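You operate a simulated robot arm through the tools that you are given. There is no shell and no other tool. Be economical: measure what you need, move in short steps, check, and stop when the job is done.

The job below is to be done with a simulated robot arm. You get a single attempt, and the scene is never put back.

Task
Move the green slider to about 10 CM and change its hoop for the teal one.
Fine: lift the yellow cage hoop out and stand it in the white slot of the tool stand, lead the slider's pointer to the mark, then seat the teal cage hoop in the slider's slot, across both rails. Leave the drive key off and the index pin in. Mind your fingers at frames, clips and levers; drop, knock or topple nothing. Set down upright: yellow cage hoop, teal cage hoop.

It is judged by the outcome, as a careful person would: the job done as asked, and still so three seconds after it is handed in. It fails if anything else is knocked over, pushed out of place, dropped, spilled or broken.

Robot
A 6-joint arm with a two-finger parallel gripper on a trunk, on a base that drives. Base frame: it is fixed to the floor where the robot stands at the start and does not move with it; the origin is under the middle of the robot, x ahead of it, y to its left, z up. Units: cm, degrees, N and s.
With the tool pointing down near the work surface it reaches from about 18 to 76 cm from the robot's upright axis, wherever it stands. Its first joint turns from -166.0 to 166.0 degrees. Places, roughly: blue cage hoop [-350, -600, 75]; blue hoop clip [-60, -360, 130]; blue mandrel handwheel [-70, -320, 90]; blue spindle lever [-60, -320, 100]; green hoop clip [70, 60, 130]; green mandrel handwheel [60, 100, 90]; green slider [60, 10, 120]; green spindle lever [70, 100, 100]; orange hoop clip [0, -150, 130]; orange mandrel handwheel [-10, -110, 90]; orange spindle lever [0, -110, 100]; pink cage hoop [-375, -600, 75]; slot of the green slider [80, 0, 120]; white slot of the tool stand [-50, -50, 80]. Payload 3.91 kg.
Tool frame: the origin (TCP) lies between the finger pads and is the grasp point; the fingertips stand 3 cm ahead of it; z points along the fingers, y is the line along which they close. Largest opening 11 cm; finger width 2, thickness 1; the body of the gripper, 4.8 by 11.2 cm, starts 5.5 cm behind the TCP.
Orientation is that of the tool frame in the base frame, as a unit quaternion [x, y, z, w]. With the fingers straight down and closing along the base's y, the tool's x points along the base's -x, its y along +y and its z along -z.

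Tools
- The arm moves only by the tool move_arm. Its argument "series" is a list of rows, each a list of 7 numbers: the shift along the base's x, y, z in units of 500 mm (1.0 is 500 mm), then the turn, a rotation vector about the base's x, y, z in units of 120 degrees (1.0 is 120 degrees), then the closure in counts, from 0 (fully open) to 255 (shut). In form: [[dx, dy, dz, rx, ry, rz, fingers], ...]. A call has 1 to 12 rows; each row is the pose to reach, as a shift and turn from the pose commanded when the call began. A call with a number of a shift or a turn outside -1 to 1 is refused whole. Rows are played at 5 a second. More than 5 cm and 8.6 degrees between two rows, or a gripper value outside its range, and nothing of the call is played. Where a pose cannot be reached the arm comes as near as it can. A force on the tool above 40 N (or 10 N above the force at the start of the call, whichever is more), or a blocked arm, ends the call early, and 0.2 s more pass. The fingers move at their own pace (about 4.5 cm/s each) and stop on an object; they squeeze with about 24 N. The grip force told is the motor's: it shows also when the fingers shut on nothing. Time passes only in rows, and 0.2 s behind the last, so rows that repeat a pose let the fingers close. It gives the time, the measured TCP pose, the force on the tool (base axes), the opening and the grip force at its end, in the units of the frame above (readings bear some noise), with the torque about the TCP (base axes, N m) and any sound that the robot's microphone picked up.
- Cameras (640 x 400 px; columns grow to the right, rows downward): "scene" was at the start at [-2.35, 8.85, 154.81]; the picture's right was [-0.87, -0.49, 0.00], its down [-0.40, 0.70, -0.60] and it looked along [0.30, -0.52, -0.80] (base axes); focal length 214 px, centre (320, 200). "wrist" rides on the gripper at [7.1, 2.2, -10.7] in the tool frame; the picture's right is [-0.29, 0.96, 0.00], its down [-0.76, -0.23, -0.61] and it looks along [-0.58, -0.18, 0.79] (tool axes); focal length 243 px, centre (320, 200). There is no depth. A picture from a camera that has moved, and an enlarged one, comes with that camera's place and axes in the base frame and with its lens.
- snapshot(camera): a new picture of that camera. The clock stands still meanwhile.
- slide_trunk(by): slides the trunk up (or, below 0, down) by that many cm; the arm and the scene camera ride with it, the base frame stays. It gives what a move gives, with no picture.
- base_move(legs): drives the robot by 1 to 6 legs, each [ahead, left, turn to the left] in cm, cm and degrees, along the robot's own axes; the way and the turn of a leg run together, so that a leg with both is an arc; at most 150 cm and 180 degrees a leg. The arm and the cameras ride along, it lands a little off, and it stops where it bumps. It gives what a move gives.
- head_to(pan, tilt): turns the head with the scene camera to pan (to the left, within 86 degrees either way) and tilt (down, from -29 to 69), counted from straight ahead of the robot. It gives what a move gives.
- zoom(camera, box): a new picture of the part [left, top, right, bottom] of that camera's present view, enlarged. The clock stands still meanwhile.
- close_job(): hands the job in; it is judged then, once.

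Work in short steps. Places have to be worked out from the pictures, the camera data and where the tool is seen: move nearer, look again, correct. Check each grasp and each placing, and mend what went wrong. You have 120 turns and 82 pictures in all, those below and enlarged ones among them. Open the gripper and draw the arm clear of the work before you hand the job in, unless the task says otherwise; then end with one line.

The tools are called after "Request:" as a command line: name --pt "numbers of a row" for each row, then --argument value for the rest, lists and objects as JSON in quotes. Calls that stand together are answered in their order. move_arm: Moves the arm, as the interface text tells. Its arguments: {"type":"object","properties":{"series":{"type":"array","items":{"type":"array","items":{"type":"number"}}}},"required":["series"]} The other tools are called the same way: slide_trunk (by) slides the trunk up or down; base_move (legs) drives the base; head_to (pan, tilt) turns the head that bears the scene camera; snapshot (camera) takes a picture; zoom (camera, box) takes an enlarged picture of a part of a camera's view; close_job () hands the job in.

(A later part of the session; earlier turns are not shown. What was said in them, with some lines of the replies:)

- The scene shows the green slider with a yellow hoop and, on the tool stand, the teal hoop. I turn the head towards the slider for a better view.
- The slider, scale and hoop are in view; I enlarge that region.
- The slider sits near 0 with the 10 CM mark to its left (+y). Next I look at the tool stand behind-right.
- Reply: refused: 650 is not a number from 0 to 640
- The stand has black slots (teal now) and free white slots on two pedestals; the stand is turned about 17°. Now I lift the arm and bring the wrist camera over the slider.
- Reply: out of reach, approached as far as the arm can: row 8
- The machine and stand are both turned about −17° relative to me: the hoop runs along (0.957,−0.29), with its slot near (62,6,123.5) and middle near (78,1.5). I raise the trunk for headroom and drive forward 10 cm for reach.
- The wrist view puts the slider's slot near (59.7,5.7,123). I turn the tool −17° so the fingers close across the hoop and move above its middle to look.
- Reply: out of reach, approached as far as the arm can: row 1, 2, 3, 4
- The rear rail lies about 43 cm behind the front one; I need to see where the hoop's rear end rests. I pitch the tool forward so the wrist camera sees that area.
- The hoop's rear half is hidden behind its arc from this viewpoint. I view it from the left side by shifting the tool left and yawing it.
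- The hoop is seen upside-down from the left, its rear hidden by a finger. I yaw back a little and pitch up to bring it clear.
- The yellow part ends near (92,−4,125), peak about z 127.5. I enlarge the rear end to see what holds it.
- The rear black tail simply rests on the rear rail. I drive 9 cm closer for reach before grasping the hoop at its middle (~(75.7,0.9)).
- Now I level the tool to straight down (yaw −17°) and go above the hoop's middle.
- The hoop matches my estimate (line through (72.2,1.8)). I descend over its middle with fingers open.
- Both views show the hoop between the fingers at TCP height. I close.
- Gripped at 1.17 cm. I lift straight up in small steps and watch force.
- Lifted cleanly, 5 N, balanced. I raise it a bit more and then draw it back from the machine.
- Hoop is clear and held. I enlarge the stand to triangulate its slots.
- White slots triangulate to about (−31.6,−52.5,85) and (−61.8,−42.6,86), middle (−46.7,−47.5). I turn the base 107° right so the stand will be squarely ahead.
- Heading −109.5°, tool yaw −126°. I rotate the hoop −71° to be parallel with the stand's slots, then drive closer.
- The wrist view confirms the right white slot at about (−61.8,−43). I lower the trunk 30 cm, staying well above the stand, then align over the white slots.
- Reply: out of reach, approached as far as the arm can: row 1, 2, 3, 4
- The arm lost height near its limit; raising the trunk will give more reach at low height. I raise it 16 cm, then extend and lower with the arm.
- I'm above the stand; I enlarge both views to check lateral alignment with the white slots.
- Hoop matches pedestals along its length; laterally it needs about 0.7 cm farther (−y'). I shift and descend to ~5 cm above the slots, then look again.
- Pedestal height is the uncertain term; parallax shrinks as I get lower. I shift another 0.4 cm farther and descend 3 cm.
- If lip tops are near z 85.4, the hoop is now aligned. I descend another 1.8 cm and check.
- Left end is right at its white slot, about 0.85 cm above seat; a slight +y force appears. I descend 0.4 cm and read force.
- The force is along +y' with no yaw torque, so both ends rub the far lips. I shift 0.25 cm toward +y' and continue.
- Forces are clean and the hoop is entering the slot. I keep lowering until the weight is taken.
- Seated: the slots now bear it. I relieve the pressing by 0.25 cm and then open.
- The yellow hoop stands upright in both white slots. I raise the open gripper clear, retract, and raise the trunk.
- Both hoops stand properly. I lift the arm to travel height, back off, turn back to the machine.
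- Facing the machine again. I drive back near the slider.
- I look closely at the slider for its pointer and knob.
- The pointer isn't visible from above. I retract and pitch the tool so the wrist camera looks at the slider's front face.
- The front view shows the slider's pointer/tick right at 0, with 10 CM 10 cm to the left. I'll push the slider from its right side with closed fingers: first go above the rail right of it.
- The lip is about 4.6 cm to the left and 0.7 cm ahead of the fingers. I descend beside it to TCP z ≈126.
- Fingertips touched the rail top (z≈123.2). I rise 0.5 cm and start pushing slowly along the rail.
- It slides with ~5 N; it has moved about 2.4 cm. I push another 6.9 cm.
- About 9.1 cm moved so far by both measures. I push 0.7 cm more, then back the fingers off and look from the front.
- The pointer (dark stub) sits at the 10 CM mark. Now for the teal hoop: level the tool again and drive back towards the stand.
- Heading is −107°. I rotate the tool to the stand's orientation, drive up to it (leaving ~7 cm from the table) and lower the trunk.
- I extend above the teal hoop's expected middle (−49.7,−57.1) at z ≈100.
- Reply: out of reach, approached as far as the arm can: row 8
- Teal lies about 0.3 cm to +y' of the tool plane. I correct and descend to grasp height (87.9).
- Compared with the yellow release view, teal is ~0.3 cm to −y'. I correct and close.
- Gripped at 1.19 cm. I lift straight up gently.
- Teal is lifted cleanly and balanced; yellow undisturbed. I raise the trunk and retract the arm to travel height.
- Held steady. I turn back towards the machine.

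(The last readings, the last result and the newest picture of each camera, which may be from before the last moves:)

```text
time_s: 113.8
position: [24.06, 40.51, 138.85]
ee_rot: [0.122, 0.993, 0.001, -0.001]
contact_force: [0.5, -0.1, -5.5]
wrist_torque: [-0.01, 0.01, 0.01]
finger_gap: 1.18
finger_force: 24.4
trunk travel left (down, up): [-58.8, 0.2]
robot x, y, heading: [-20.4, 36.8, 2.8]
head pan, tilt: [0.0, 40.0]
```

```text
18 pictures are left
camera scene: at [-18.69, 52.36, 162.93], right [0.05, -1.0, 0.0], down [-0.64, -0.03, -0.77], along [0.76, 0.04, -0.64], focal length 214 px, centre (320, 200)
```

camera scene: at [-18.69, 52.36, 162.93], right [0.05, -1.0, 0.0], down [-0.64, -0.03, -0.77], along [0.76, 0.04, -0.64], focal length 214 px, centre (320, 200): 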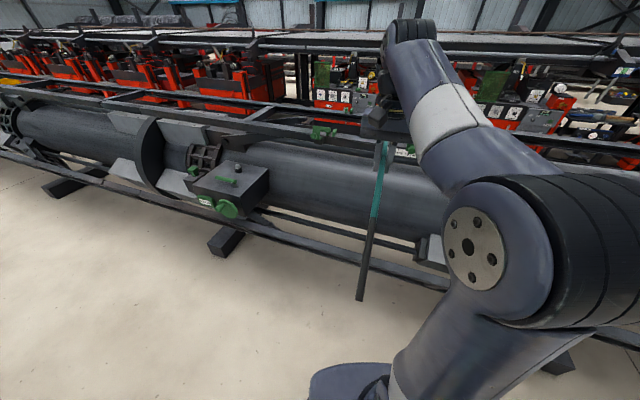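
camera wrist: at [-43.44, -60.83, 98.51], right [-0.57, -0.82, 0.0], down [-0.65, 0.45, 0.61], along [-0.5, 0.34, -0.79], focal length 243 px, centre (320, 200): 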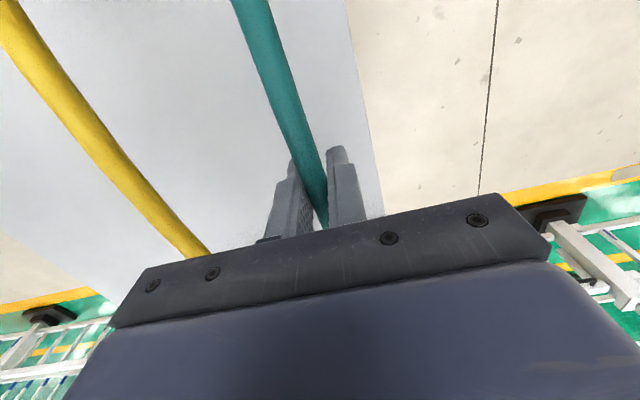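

I straighten the heading and drive to the slider, hoop at z≈139, above everything there.

Request:
base_move --legs '[[0, 0, -2.7], [0, -27, 0], [38, 0, 0]]'

Request:
snapshot --camera "scene"

```text
time_s: 118.1
position: [62.31, 11.64, 138.92]
ee_rot: [0.144, 0.99, -0.001, -0.001]
contact_force: [-0.4, 0.3, -5.3]
wrist_torque: [0.0, 0.0, 0.0]
finger_gap: 1.19
finger_force: 23.9
trunk travel left (down, up): [-58.8, 0.2]
robot x, y, heading: [17.71, 9.79, 0.2]
head pan, tilt: [0.0, 40.0]
```

```text
17 pictures are left
camera scene: at [20.26, 25.4, 162.94], right [0.0, -1.0, 0.0], down [-0.64, 0.0, -0.77], along [0.77, 0.0, -0.64], focal length 214 px, centre (320, 200)
```

scene: 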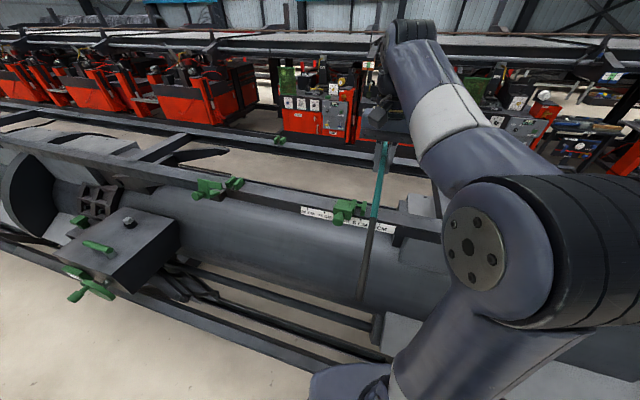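

I extend to above the seat position (78.6,10.55), coming down slightly to z≈135 to stay reachable.

Request:
move_arm --pt "0.08 -0.005 -0.02 0 0 0 255" --pt "0.16 -0.01 -0.04 0 0 -0.002 255" --pt "0.24 -0.016 -0.06 0 0 -0.002 255" --pt "0.326 -0.022 -0.08 0 0 -0.002 255"

Request:
zoom --camera "scene" --box '[290, 130, 418, 210]'

Request:
snapshot --camera "wrist"

```text
time_s: 119.1
position: [78.37, 10.21, 134.38]
ee_rot: [0.147, 0.989, 0.0, 0.0]
contact_force: [1.3, -0.6, -5.2]
wrist_torque: [-0.01, -0.02, 0.04]
finger_gap: 1.19
finger_force: 23.8
out of reach, approached as far as the arm can: row 4
trunk travel left (down, up): [-58.8, 0.2]
robot x, y, heading: [17.73, 10.13, 0.1]
head pan, tilt: [0.0, 40.0]
```

```text
5.00 times, centred on (354, 170) of scene
camera zoom: at [20.3, 25.39, 162.94], right [0.0, -1.0, 0.0], down [-0.64, 0.0, -0.77], along [0.77, 0.0, -0.64], focal length 1072 px, centre (150, 350)
```

zoom: 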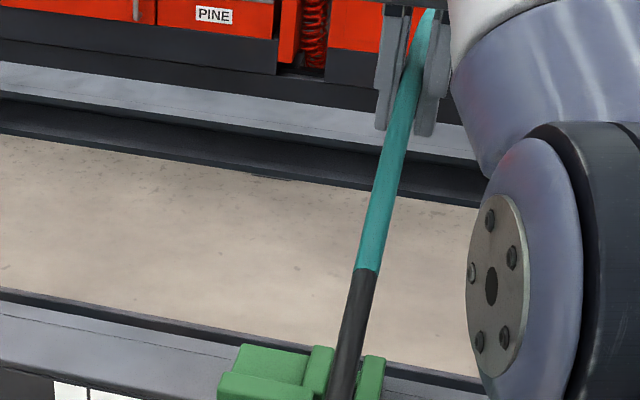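

```text
15 pictures are left
camera wrist: at [72.19, 14.37, 144.96], right [0.56, 0.83, 0.0], down [0.66, -0.44, 0.61], along [0.51, -0.34, -0.79], focal length 243 px, centre (320, 200)
```

wrist: 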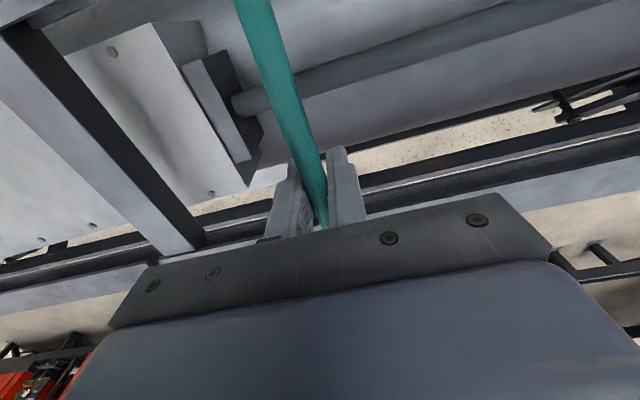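

Both the readings and the picture say ~0.37 cm to +y' is needed. I shift and descend to z≈130.

Request:
move_arm --pt "0.004 0.0068 -0.03 0 0 0 255" --pt "0.004 0.0068 -0.06 0 0 0 255" --pt "0.004 0.0068 -0.088 0 0 0 255"

Request:
zoom --camera "scene" --box '[326, 180, 390, 220]'

```text
time_s: 119.9
position: [78.36, 10.62, 130.05]
ee_rot: [0.147, 0.989, 0.0, 0.0]
contact_force: [0.0, 0.5, -5.9]
wrist_torque: [-0.02, -0.05, 0.01]
finger_gap: 1.19
finger_force: 23.9
trunk travel left (down, up): [-58.8, 0.2]
robot x, y, heading: [17.68, 10.12, 0.3]
head pan, tilt: [0.0, 40.0]
```

```text
10.00 times, centred on (358, 200) of scene
camera zoom: at [20.2, 25.39, 162.94], right [0.0, -1.0, 0.0], down [-0.64, 0.0, -0.77], along [0.77, 0.0, -0.64], focal length 2145 px, centre (-60, 200)
```

zoom: 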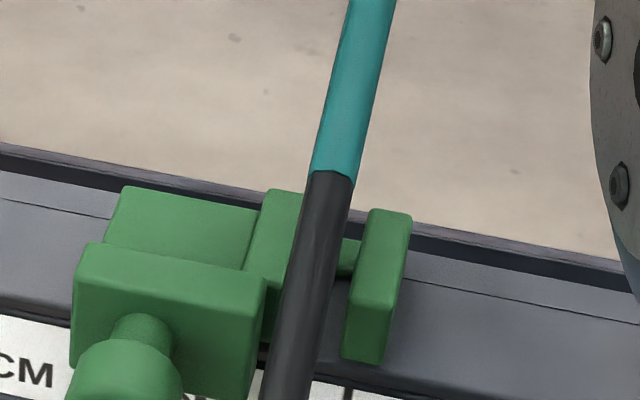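

The hoop is over the slot, maybe 0.1–0.15 cm right of centre. I nudge 0.1 cm left and lower toward seat.

Request:
move_arm --pt "0.0006 0.002 -0.015 0 0 0 255" --pt "0.0006 0.002 -0.03 0 0 0 255" --pt "0.0006 0.002 -0.038 0 0 0 255" --pt "0.0006 0.002 -0.038 0 0 0 255"

Request:
zoom --camera "scene" --box '[326, 180, 390, 220]'

```text
time_s: 120.9
position: [78.18, 10.77, 128.12]
ee_rot: [0.147, 0.989, 0.001, -0.001]
contact_force: [0.9, 0.4, -5.5]
wrist_torque: [-0.02, -0.06, 0.08]
finger_gap: 1.19
finger_force: 23.8
trunk travel left (down, up): [-58.8, 0.2]
robot x, y, heading: [17.79, 10.02, -0.1]
head pan, tilt: [0.0, 40.0]
```

```text
10.00 times, centred on (358, 200) of scene
camera zoom: at [20.22, 25.39, 162.94], right [0.0, -1.0, 0.0], down [-0.64, 0.0, -0.77], along [0.77, 0.0, -0.64], focal length 2145 px, centre (-60, 200)
```

zoom: 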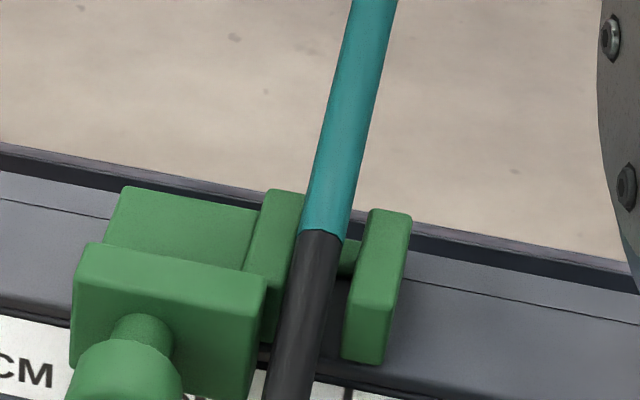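

Centred in the slot. I lower gently until the rails take the weight.

Request:
move_arm --pt "0 0 -0.004 0 0 0 255" --pt "0 0 -0.008 0 0 0 255" --pt "0 0 -0.012 0 0 0 255" --pt "0 0 -0.012 0 0 0 255"

Request:
move_arm --pt "0 0 -0.003 0 0 0 255" --pt "0 0 -0.006 0 0 0 255" --pt "0 0 -0.006 0 0 0 255"

```text
time_s: 121.9
position: [78.43, 10.84, 127.45]
ee_rot: [0.147, 0.989, 0.0, -0.001]
contact_force: [-1.1, -1.7, -4.3]
wrist_torque: [0.0, 0.03, 0.18]
finger_gap: 1.15
finger_force: 23.9
trunk travel left (down, up): [-58.8, 0.2]
robot x, y, heading: [17.87, 9.9, 0.2]
head pan, tilt: [0.0, 40.0]
```

```text
time_s: 122.7
position: [78.42, 10.89, 127.33]
ee_rot: [0.147, 0.989, 0.0, -0.001]
contact_force: [0.1, -1.5, -4.5]
wrist_torque: [0.01, 0.04, 0.16]
finger_gap: 1.19
finger_force: 24.1
trunk travel left (down, up): [-58.8, 0.2]
robot x, y, heading: [17.74, 9.86, 0.2]
head pan, tilt: [0.0, 40.0]
```

The front end lightly rubs the slider's left lip. I move 0.12 cm back right and continue down.

Request:
move_arm --pt "-0.0007 -0.0024 0 0 0 0 255" --pt "-0.0007 -0.0024 -0.004 0 0 0 255" --pt "-0.0007 -0.0024 -0.008 0 0 0 255" --pt "-0.0007 -0.0024 -0.008 0 0 0 255"

Request:
zoom --camera "scene" --box '[326, 180, 390, 220]'

```text
time_s: 123.7
position: [78.37, 10.77, 126.9]
ee_rot: [0.147, 0.989, -0.001, 0.0]
contact_force: [0.9, 0.2, 1.1]
wrist_torque: [-0.12, -0.55, 0.14]
finger_gap: 1.17
finger_force: 24.3
trunk travel left (down, up): [-58.8, 0.2]
robot x, y, heading: [17.81, 10.1, 0.1]
head pan, tilt: [0.0, 40.0]
```

```text
10.00 times, centred on (358, 200) of scene
camera zoom: at [20.17, 25.41, 162.95], right [0.0, -1.0, 0.0], down [-0.64, 0.0, -0.77], along [0.77, 0.0, -0.64], focal length 2145 px, centre (-60, 200)
```

zoom: 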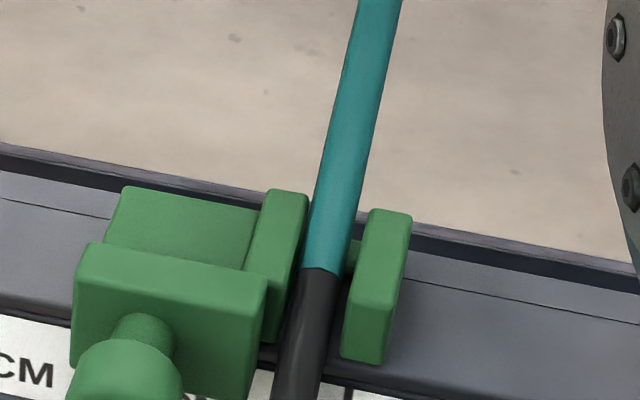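

The rear tail has reached the rear rail; the front may still hover slightly. I lower 0.2 cm more.

Request:
move_arm --pt "0 0 -0.002 0 0 0 255" --pt "0 0 -0.004 0 0 0 255" --pt "0 0 -0.004 0 0 0 255"

```text
time_s: 124.5
position: [78.29, 10.76, 126.75]
ee_rot: [0.147, 0.989, 0.0, 0.001]
contact_force: [6.2, -1.7, 18.5]
wrist_torque: [0.0, 0.06, 0.3]
finger_gap: 1.19
finger_force: 23.9
trunk travel left (down, up): [-58.8, 0.2]
robot x, y, heading: [17.7, 9.89, 0.3]
head pan, tilt: [0.0, 40.0]
```

Both ends bear now. I relieve the load by 0.2 cm and open the fingers.

Request:
move_arm --pt "0 0 0.003 0 0 0 255" --pt "0 0 0.004 0 0 0 255"

Request:
move_arm --pt "0 0 0 0 0 0 220" --pt "0 0 0 0 0 0 180" --pt "0 0 0 0 0 0 120" --pt "0 0 0 0 0 0 60" --pt "0 0 0 0 0 0 20" --pt "0 0 0 0 0 0 20"

Request:
zoom --camera "scene" --box '[290, 120, 418, 200]'

Request:
snapshot --camera "wrist"

```text
time_s: 125.1
position: [78.17, 10.81, 126.77]
ee_rot: [0.147, 0.989, -0.001, -0.002]
contact_force: [2.8, -1.4, 1.9]
wrist_torque: [-0.22, -0.54, 0.07]
finger_gap: 1.2
finger_force: 24.1
trunk travel left (down, up): [-58.8, 0.2]
robot x, y, heading: [17.37, 9.64, 0.1]
head pan, tilt: [0.0, 40.0]
```

```text
time_s: 126.5
position: [78.21, 10.82, 126.81]
ee_rot: [0.146, 0.989, 0.0, -0.002]
contact_force: [-0.5, -0.3, 0.3]
wrist_torque: [0.0, -0.04, -0.03]
finger_gap: 10.15
finger_force: 0.1
trunk travel left (down, up): [-58.8, 0.2]
robot x, y, heading: [17.74, 10.24, 0.1]
head pan, tilt: [0.0, 40.0]
```

```text
5.00 times, centred on (354, 160) of scene
camera zoom: at [20.17, 25.4, 162.94], right [0.0, -1.0, 0.0], down [-0.64, 0.0, -0.77], along [0.77, 0.0, -0.64], focal length 1072 px, centre (150, 400)
```

zoom: 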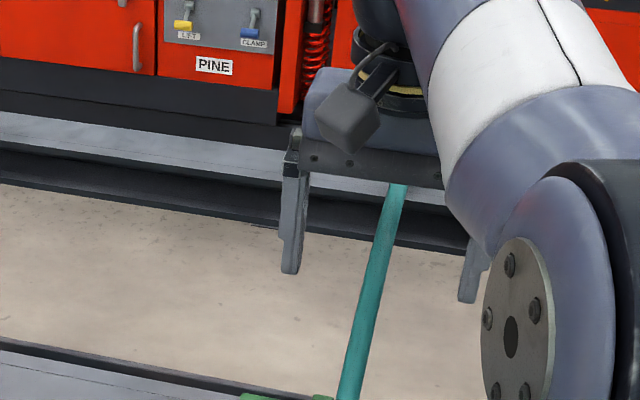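

```text
10 pictures are left
camera wrist: at [72.1, 14.96, 137.48], right [0.56, 0.83, 0.0], down [0.66, -0.44, 0.61], along [0.5, -0.34, -0.79], focal length 243 px, centre (320, 200)
```

wrist: 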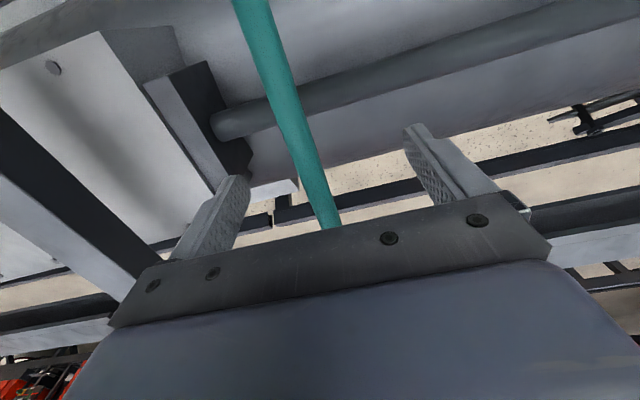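

Released and the hoop stays put. I raise the open gripper straight up and back off.

Request:
move_arm --pt "0 0 0.06 0 0 0 20" --pt "0 0 0.12 0 0 0 20" --pt "-0.07 0.02 0.18 0 0 0 20" --pt "-0.15 0.045 0.22 0 0 0 20" --pt "-0.23 0.07 0.24 0 0 0 20" --pt "-0.31 0.09 0.24 0 0 0 20"

Request:
zoom --camera "scene" --box '[270, 110, 430, 210]'

Request:
snapshot --camera "wrist"

```text
time_s: 127.9
position: [62.62, 15.39, 138.76]
ee_rot: [0.147, 0.989, 0.0, 0.0]
contact_force: [0.4, 0.0, -0.5]
wrist_torque: [-0.02, 0.0, -0.01]
finger_gap: 10.15
finger_force: 0.1
trunk travel left (down, up): [-58.8, 0.2]
robot x, y, heading: [17.5, 9.87, -0.1]
head pan, tilt: [0.0, 40.0]
```

```text
4.00 times, centred on (350, 160) of scene
camera zoom: at [20.07, 25.39, 162.94], right [0.0, -1.0, 0.0], down [-0.64, 0.0, -0.77], along [0.77, 0.0, -0.64], focal length 858 px, centre (200, 360)
```

zoom: 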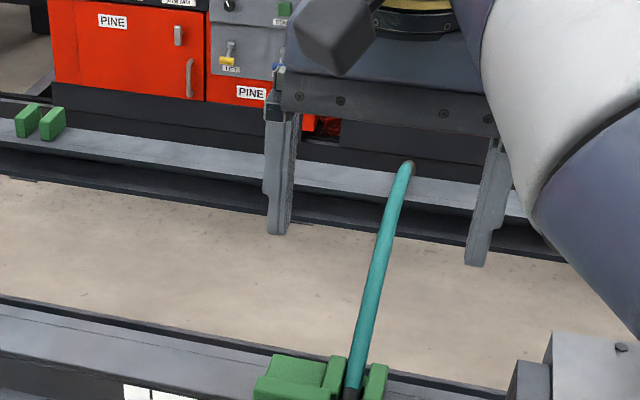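

```text
8 pictures are left
camera wrist: at [56.38, 19.54, 149.47], right [0.56, 0.83, 0.0], down [0.66, -0.44, 0.61], along [0.51, -0.34, -0.79], focal length 243 px, centre (320, 200)
```

wrist: 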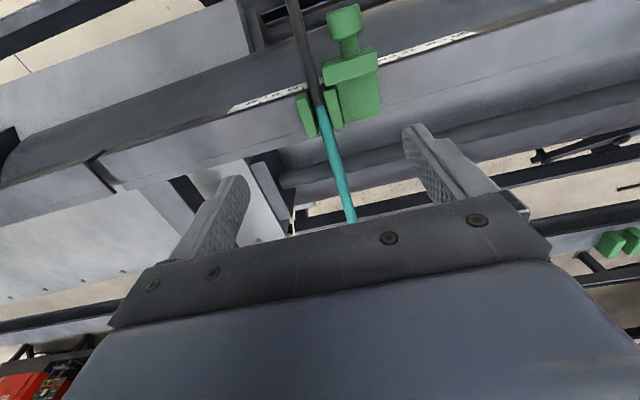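

The hoop sits in the slot. I back the base away 14 cm and view the front to verify the pointer and hoop.

Request:
base_move --legs '[[-14, 0, 0]]'

Request:
move_arm --pt "-0.03 0.03 0 -0.02 -0.066 0 20" --pt "-0.06 0.06 0 -0.04 -0.132 0 20" --pt "-0.09 0.09 -0.05 -0.06 -0.199 0 20" --pt "-0.12 0.12 -0.1 -0.08 -0.265 0 20" --pt "-0.14 0.14 -0.16 -0.1 -0.332 0 20" --pt "-0.16 0.16 -0.22 -0.1208 -0.3987 0 20"

Request:
zoom --camera "wrist" --box '[240, 60, 480, 210]'

Request:
zoom --camera "scene" --box '[270, 90, 430, 190]'

```text
time_s: 129.2
position: [48.72, 15.32, 138.75]
ee_rot: [0.147, 0.989, 0.0, 0.0]
contact_force: [0.1, 0.2, 0.2]
wrist_torque: [0.0, -0.02, 0.0]
finger_gap: 10.14
finger_force: 0.1
trunk travel left (down, up): [-58.8, 0.2]
robot x, y, heading: [3.81, 9.99, 0.3]
head pan, tilt: [0.0, 40.0]
```

```text
time_s: 130.6
position: [40.74, 23.37, 127.57]
ee_rot: [0.131, 0.896, -0.062, 0.419]
contact_force: [0.4, 0.7, -0.7]
wrist_torque: [-0.03, -0.02, -0.01]
finger_gap: 10.14
finger_force: 0.0
trunk travel left (down, up): [-58.8, 0.2]
robot x, y, heading: [4.08, 10.07, 0.2]
head pan, tilt: [0.0, 40.0]
```

```text
2.67 times, centred on (360, 135) of wrist
camera zoom: at [29.19, 29.18, 128.95], right [0.45, 0.86, 0.22], down [-0.04, -0.23, 0.97], along [0.89, -0.45, -0.06], focal length 647 px, centre (213, 373)
```

zoom: 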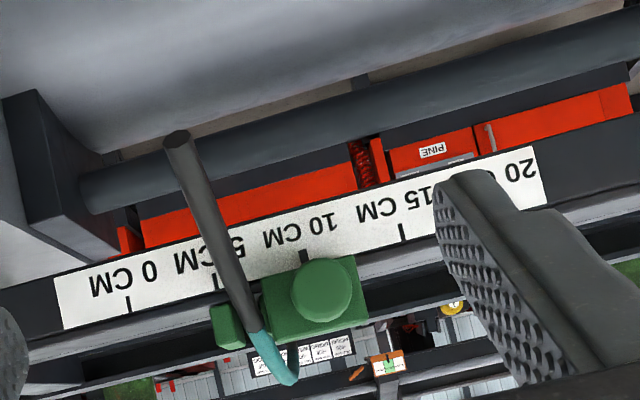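

```text
4.00 times, centred on (350, 140) of scene
camera zoom: at [6.33, 25.37, 162.94], right [0.0, -1.0, 0.0], down [-0.64, 0.0, -0.77], along [0.77, 0.0, -0.64], focal length 858 px, centre (200, 440)
```

zoom: 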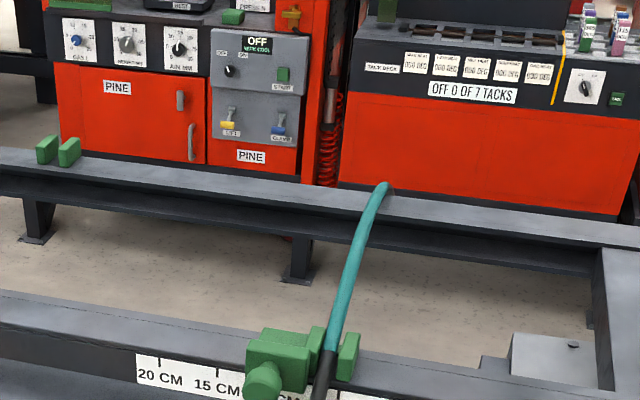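

The pointer sits on 10 CM, teal hoop is in the slot across both rails. I draw the arm further clear before handing in.

Request:
move_arm --pt "-0.04 0.02 0.04 0 0 0 20" --pt "-0.08 0.04 0.1 0 0 0 20" --pt "-0.1 0.06 0.16 0 0 0 20"

Request:
head_to --pan -86 --tilt 50

Request:
snapshot --camera "scene"

```text
time_s: 131.4
position: [35.9, 26.53, 135.83]
ee_rot: [0.132, 0.897, -0.062, 0.417]
contact_force: [0.4, -0.1, -0.4]
wrist_torque: [0.0, -0.01, -0.03]
finger_gap: 10.15
finger_force: 0.1
trunk travel left (down, up): [-58.8, 0.2]
robot x, y, heading: [3.82, 10.2, 0.1]
head pan, tilt: [0.0, 40.0]
```

```text
time_s: 133.0
position: [35.89, 26.44, 135.82]
ee_rot: [0.131, 0.897, -0.062, 0.418]
contact_force: [0.0, -0.9, 0.1]
wrist_torque: [-0.03, 0.0, 0.01]
finger_gap: 10.16
finger_force: 0.1
trunk travel left (down, up): [-58.8, 0.2]
robot x, y, heading: [3.78, 10.34, 0.3]
head pan, tilt: [-85.9, 50.0]
```

```text
5 pictures are left
camera scene: at [-1.6, 17.64, 161.52], right [-1.0, -0.08, 0.0], down [-0.06, 0.76, -0.64], along [0.05, -0.64, -0.77], focal length 214 px, centre (320, 200)
```

scene: 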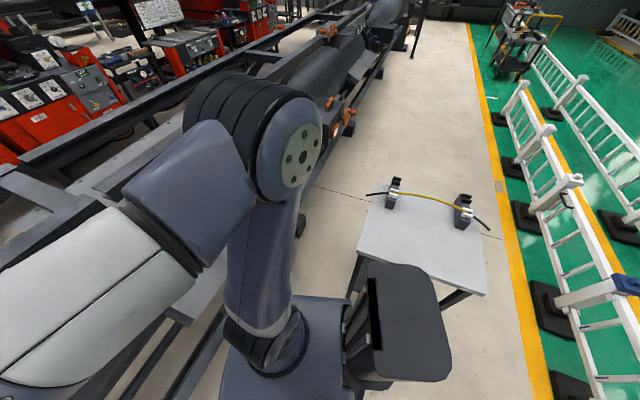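

Yellow stands in the white slots on the stand, and the arm is clear and open. I hand in the job.

Request:
close_job

```text
The job is handed in.
```

The green slider's pointer is at 10 CM, the teal hoop is in the slider's slot across both rails, and the yellow hoop stands upright in the stand's white slot. I saw the front of the teal hoop in the slot. Its rear end was hidden, and I only felt it come to rest on the rear rail as I set it down. I did not touch the drive key or the index pin.
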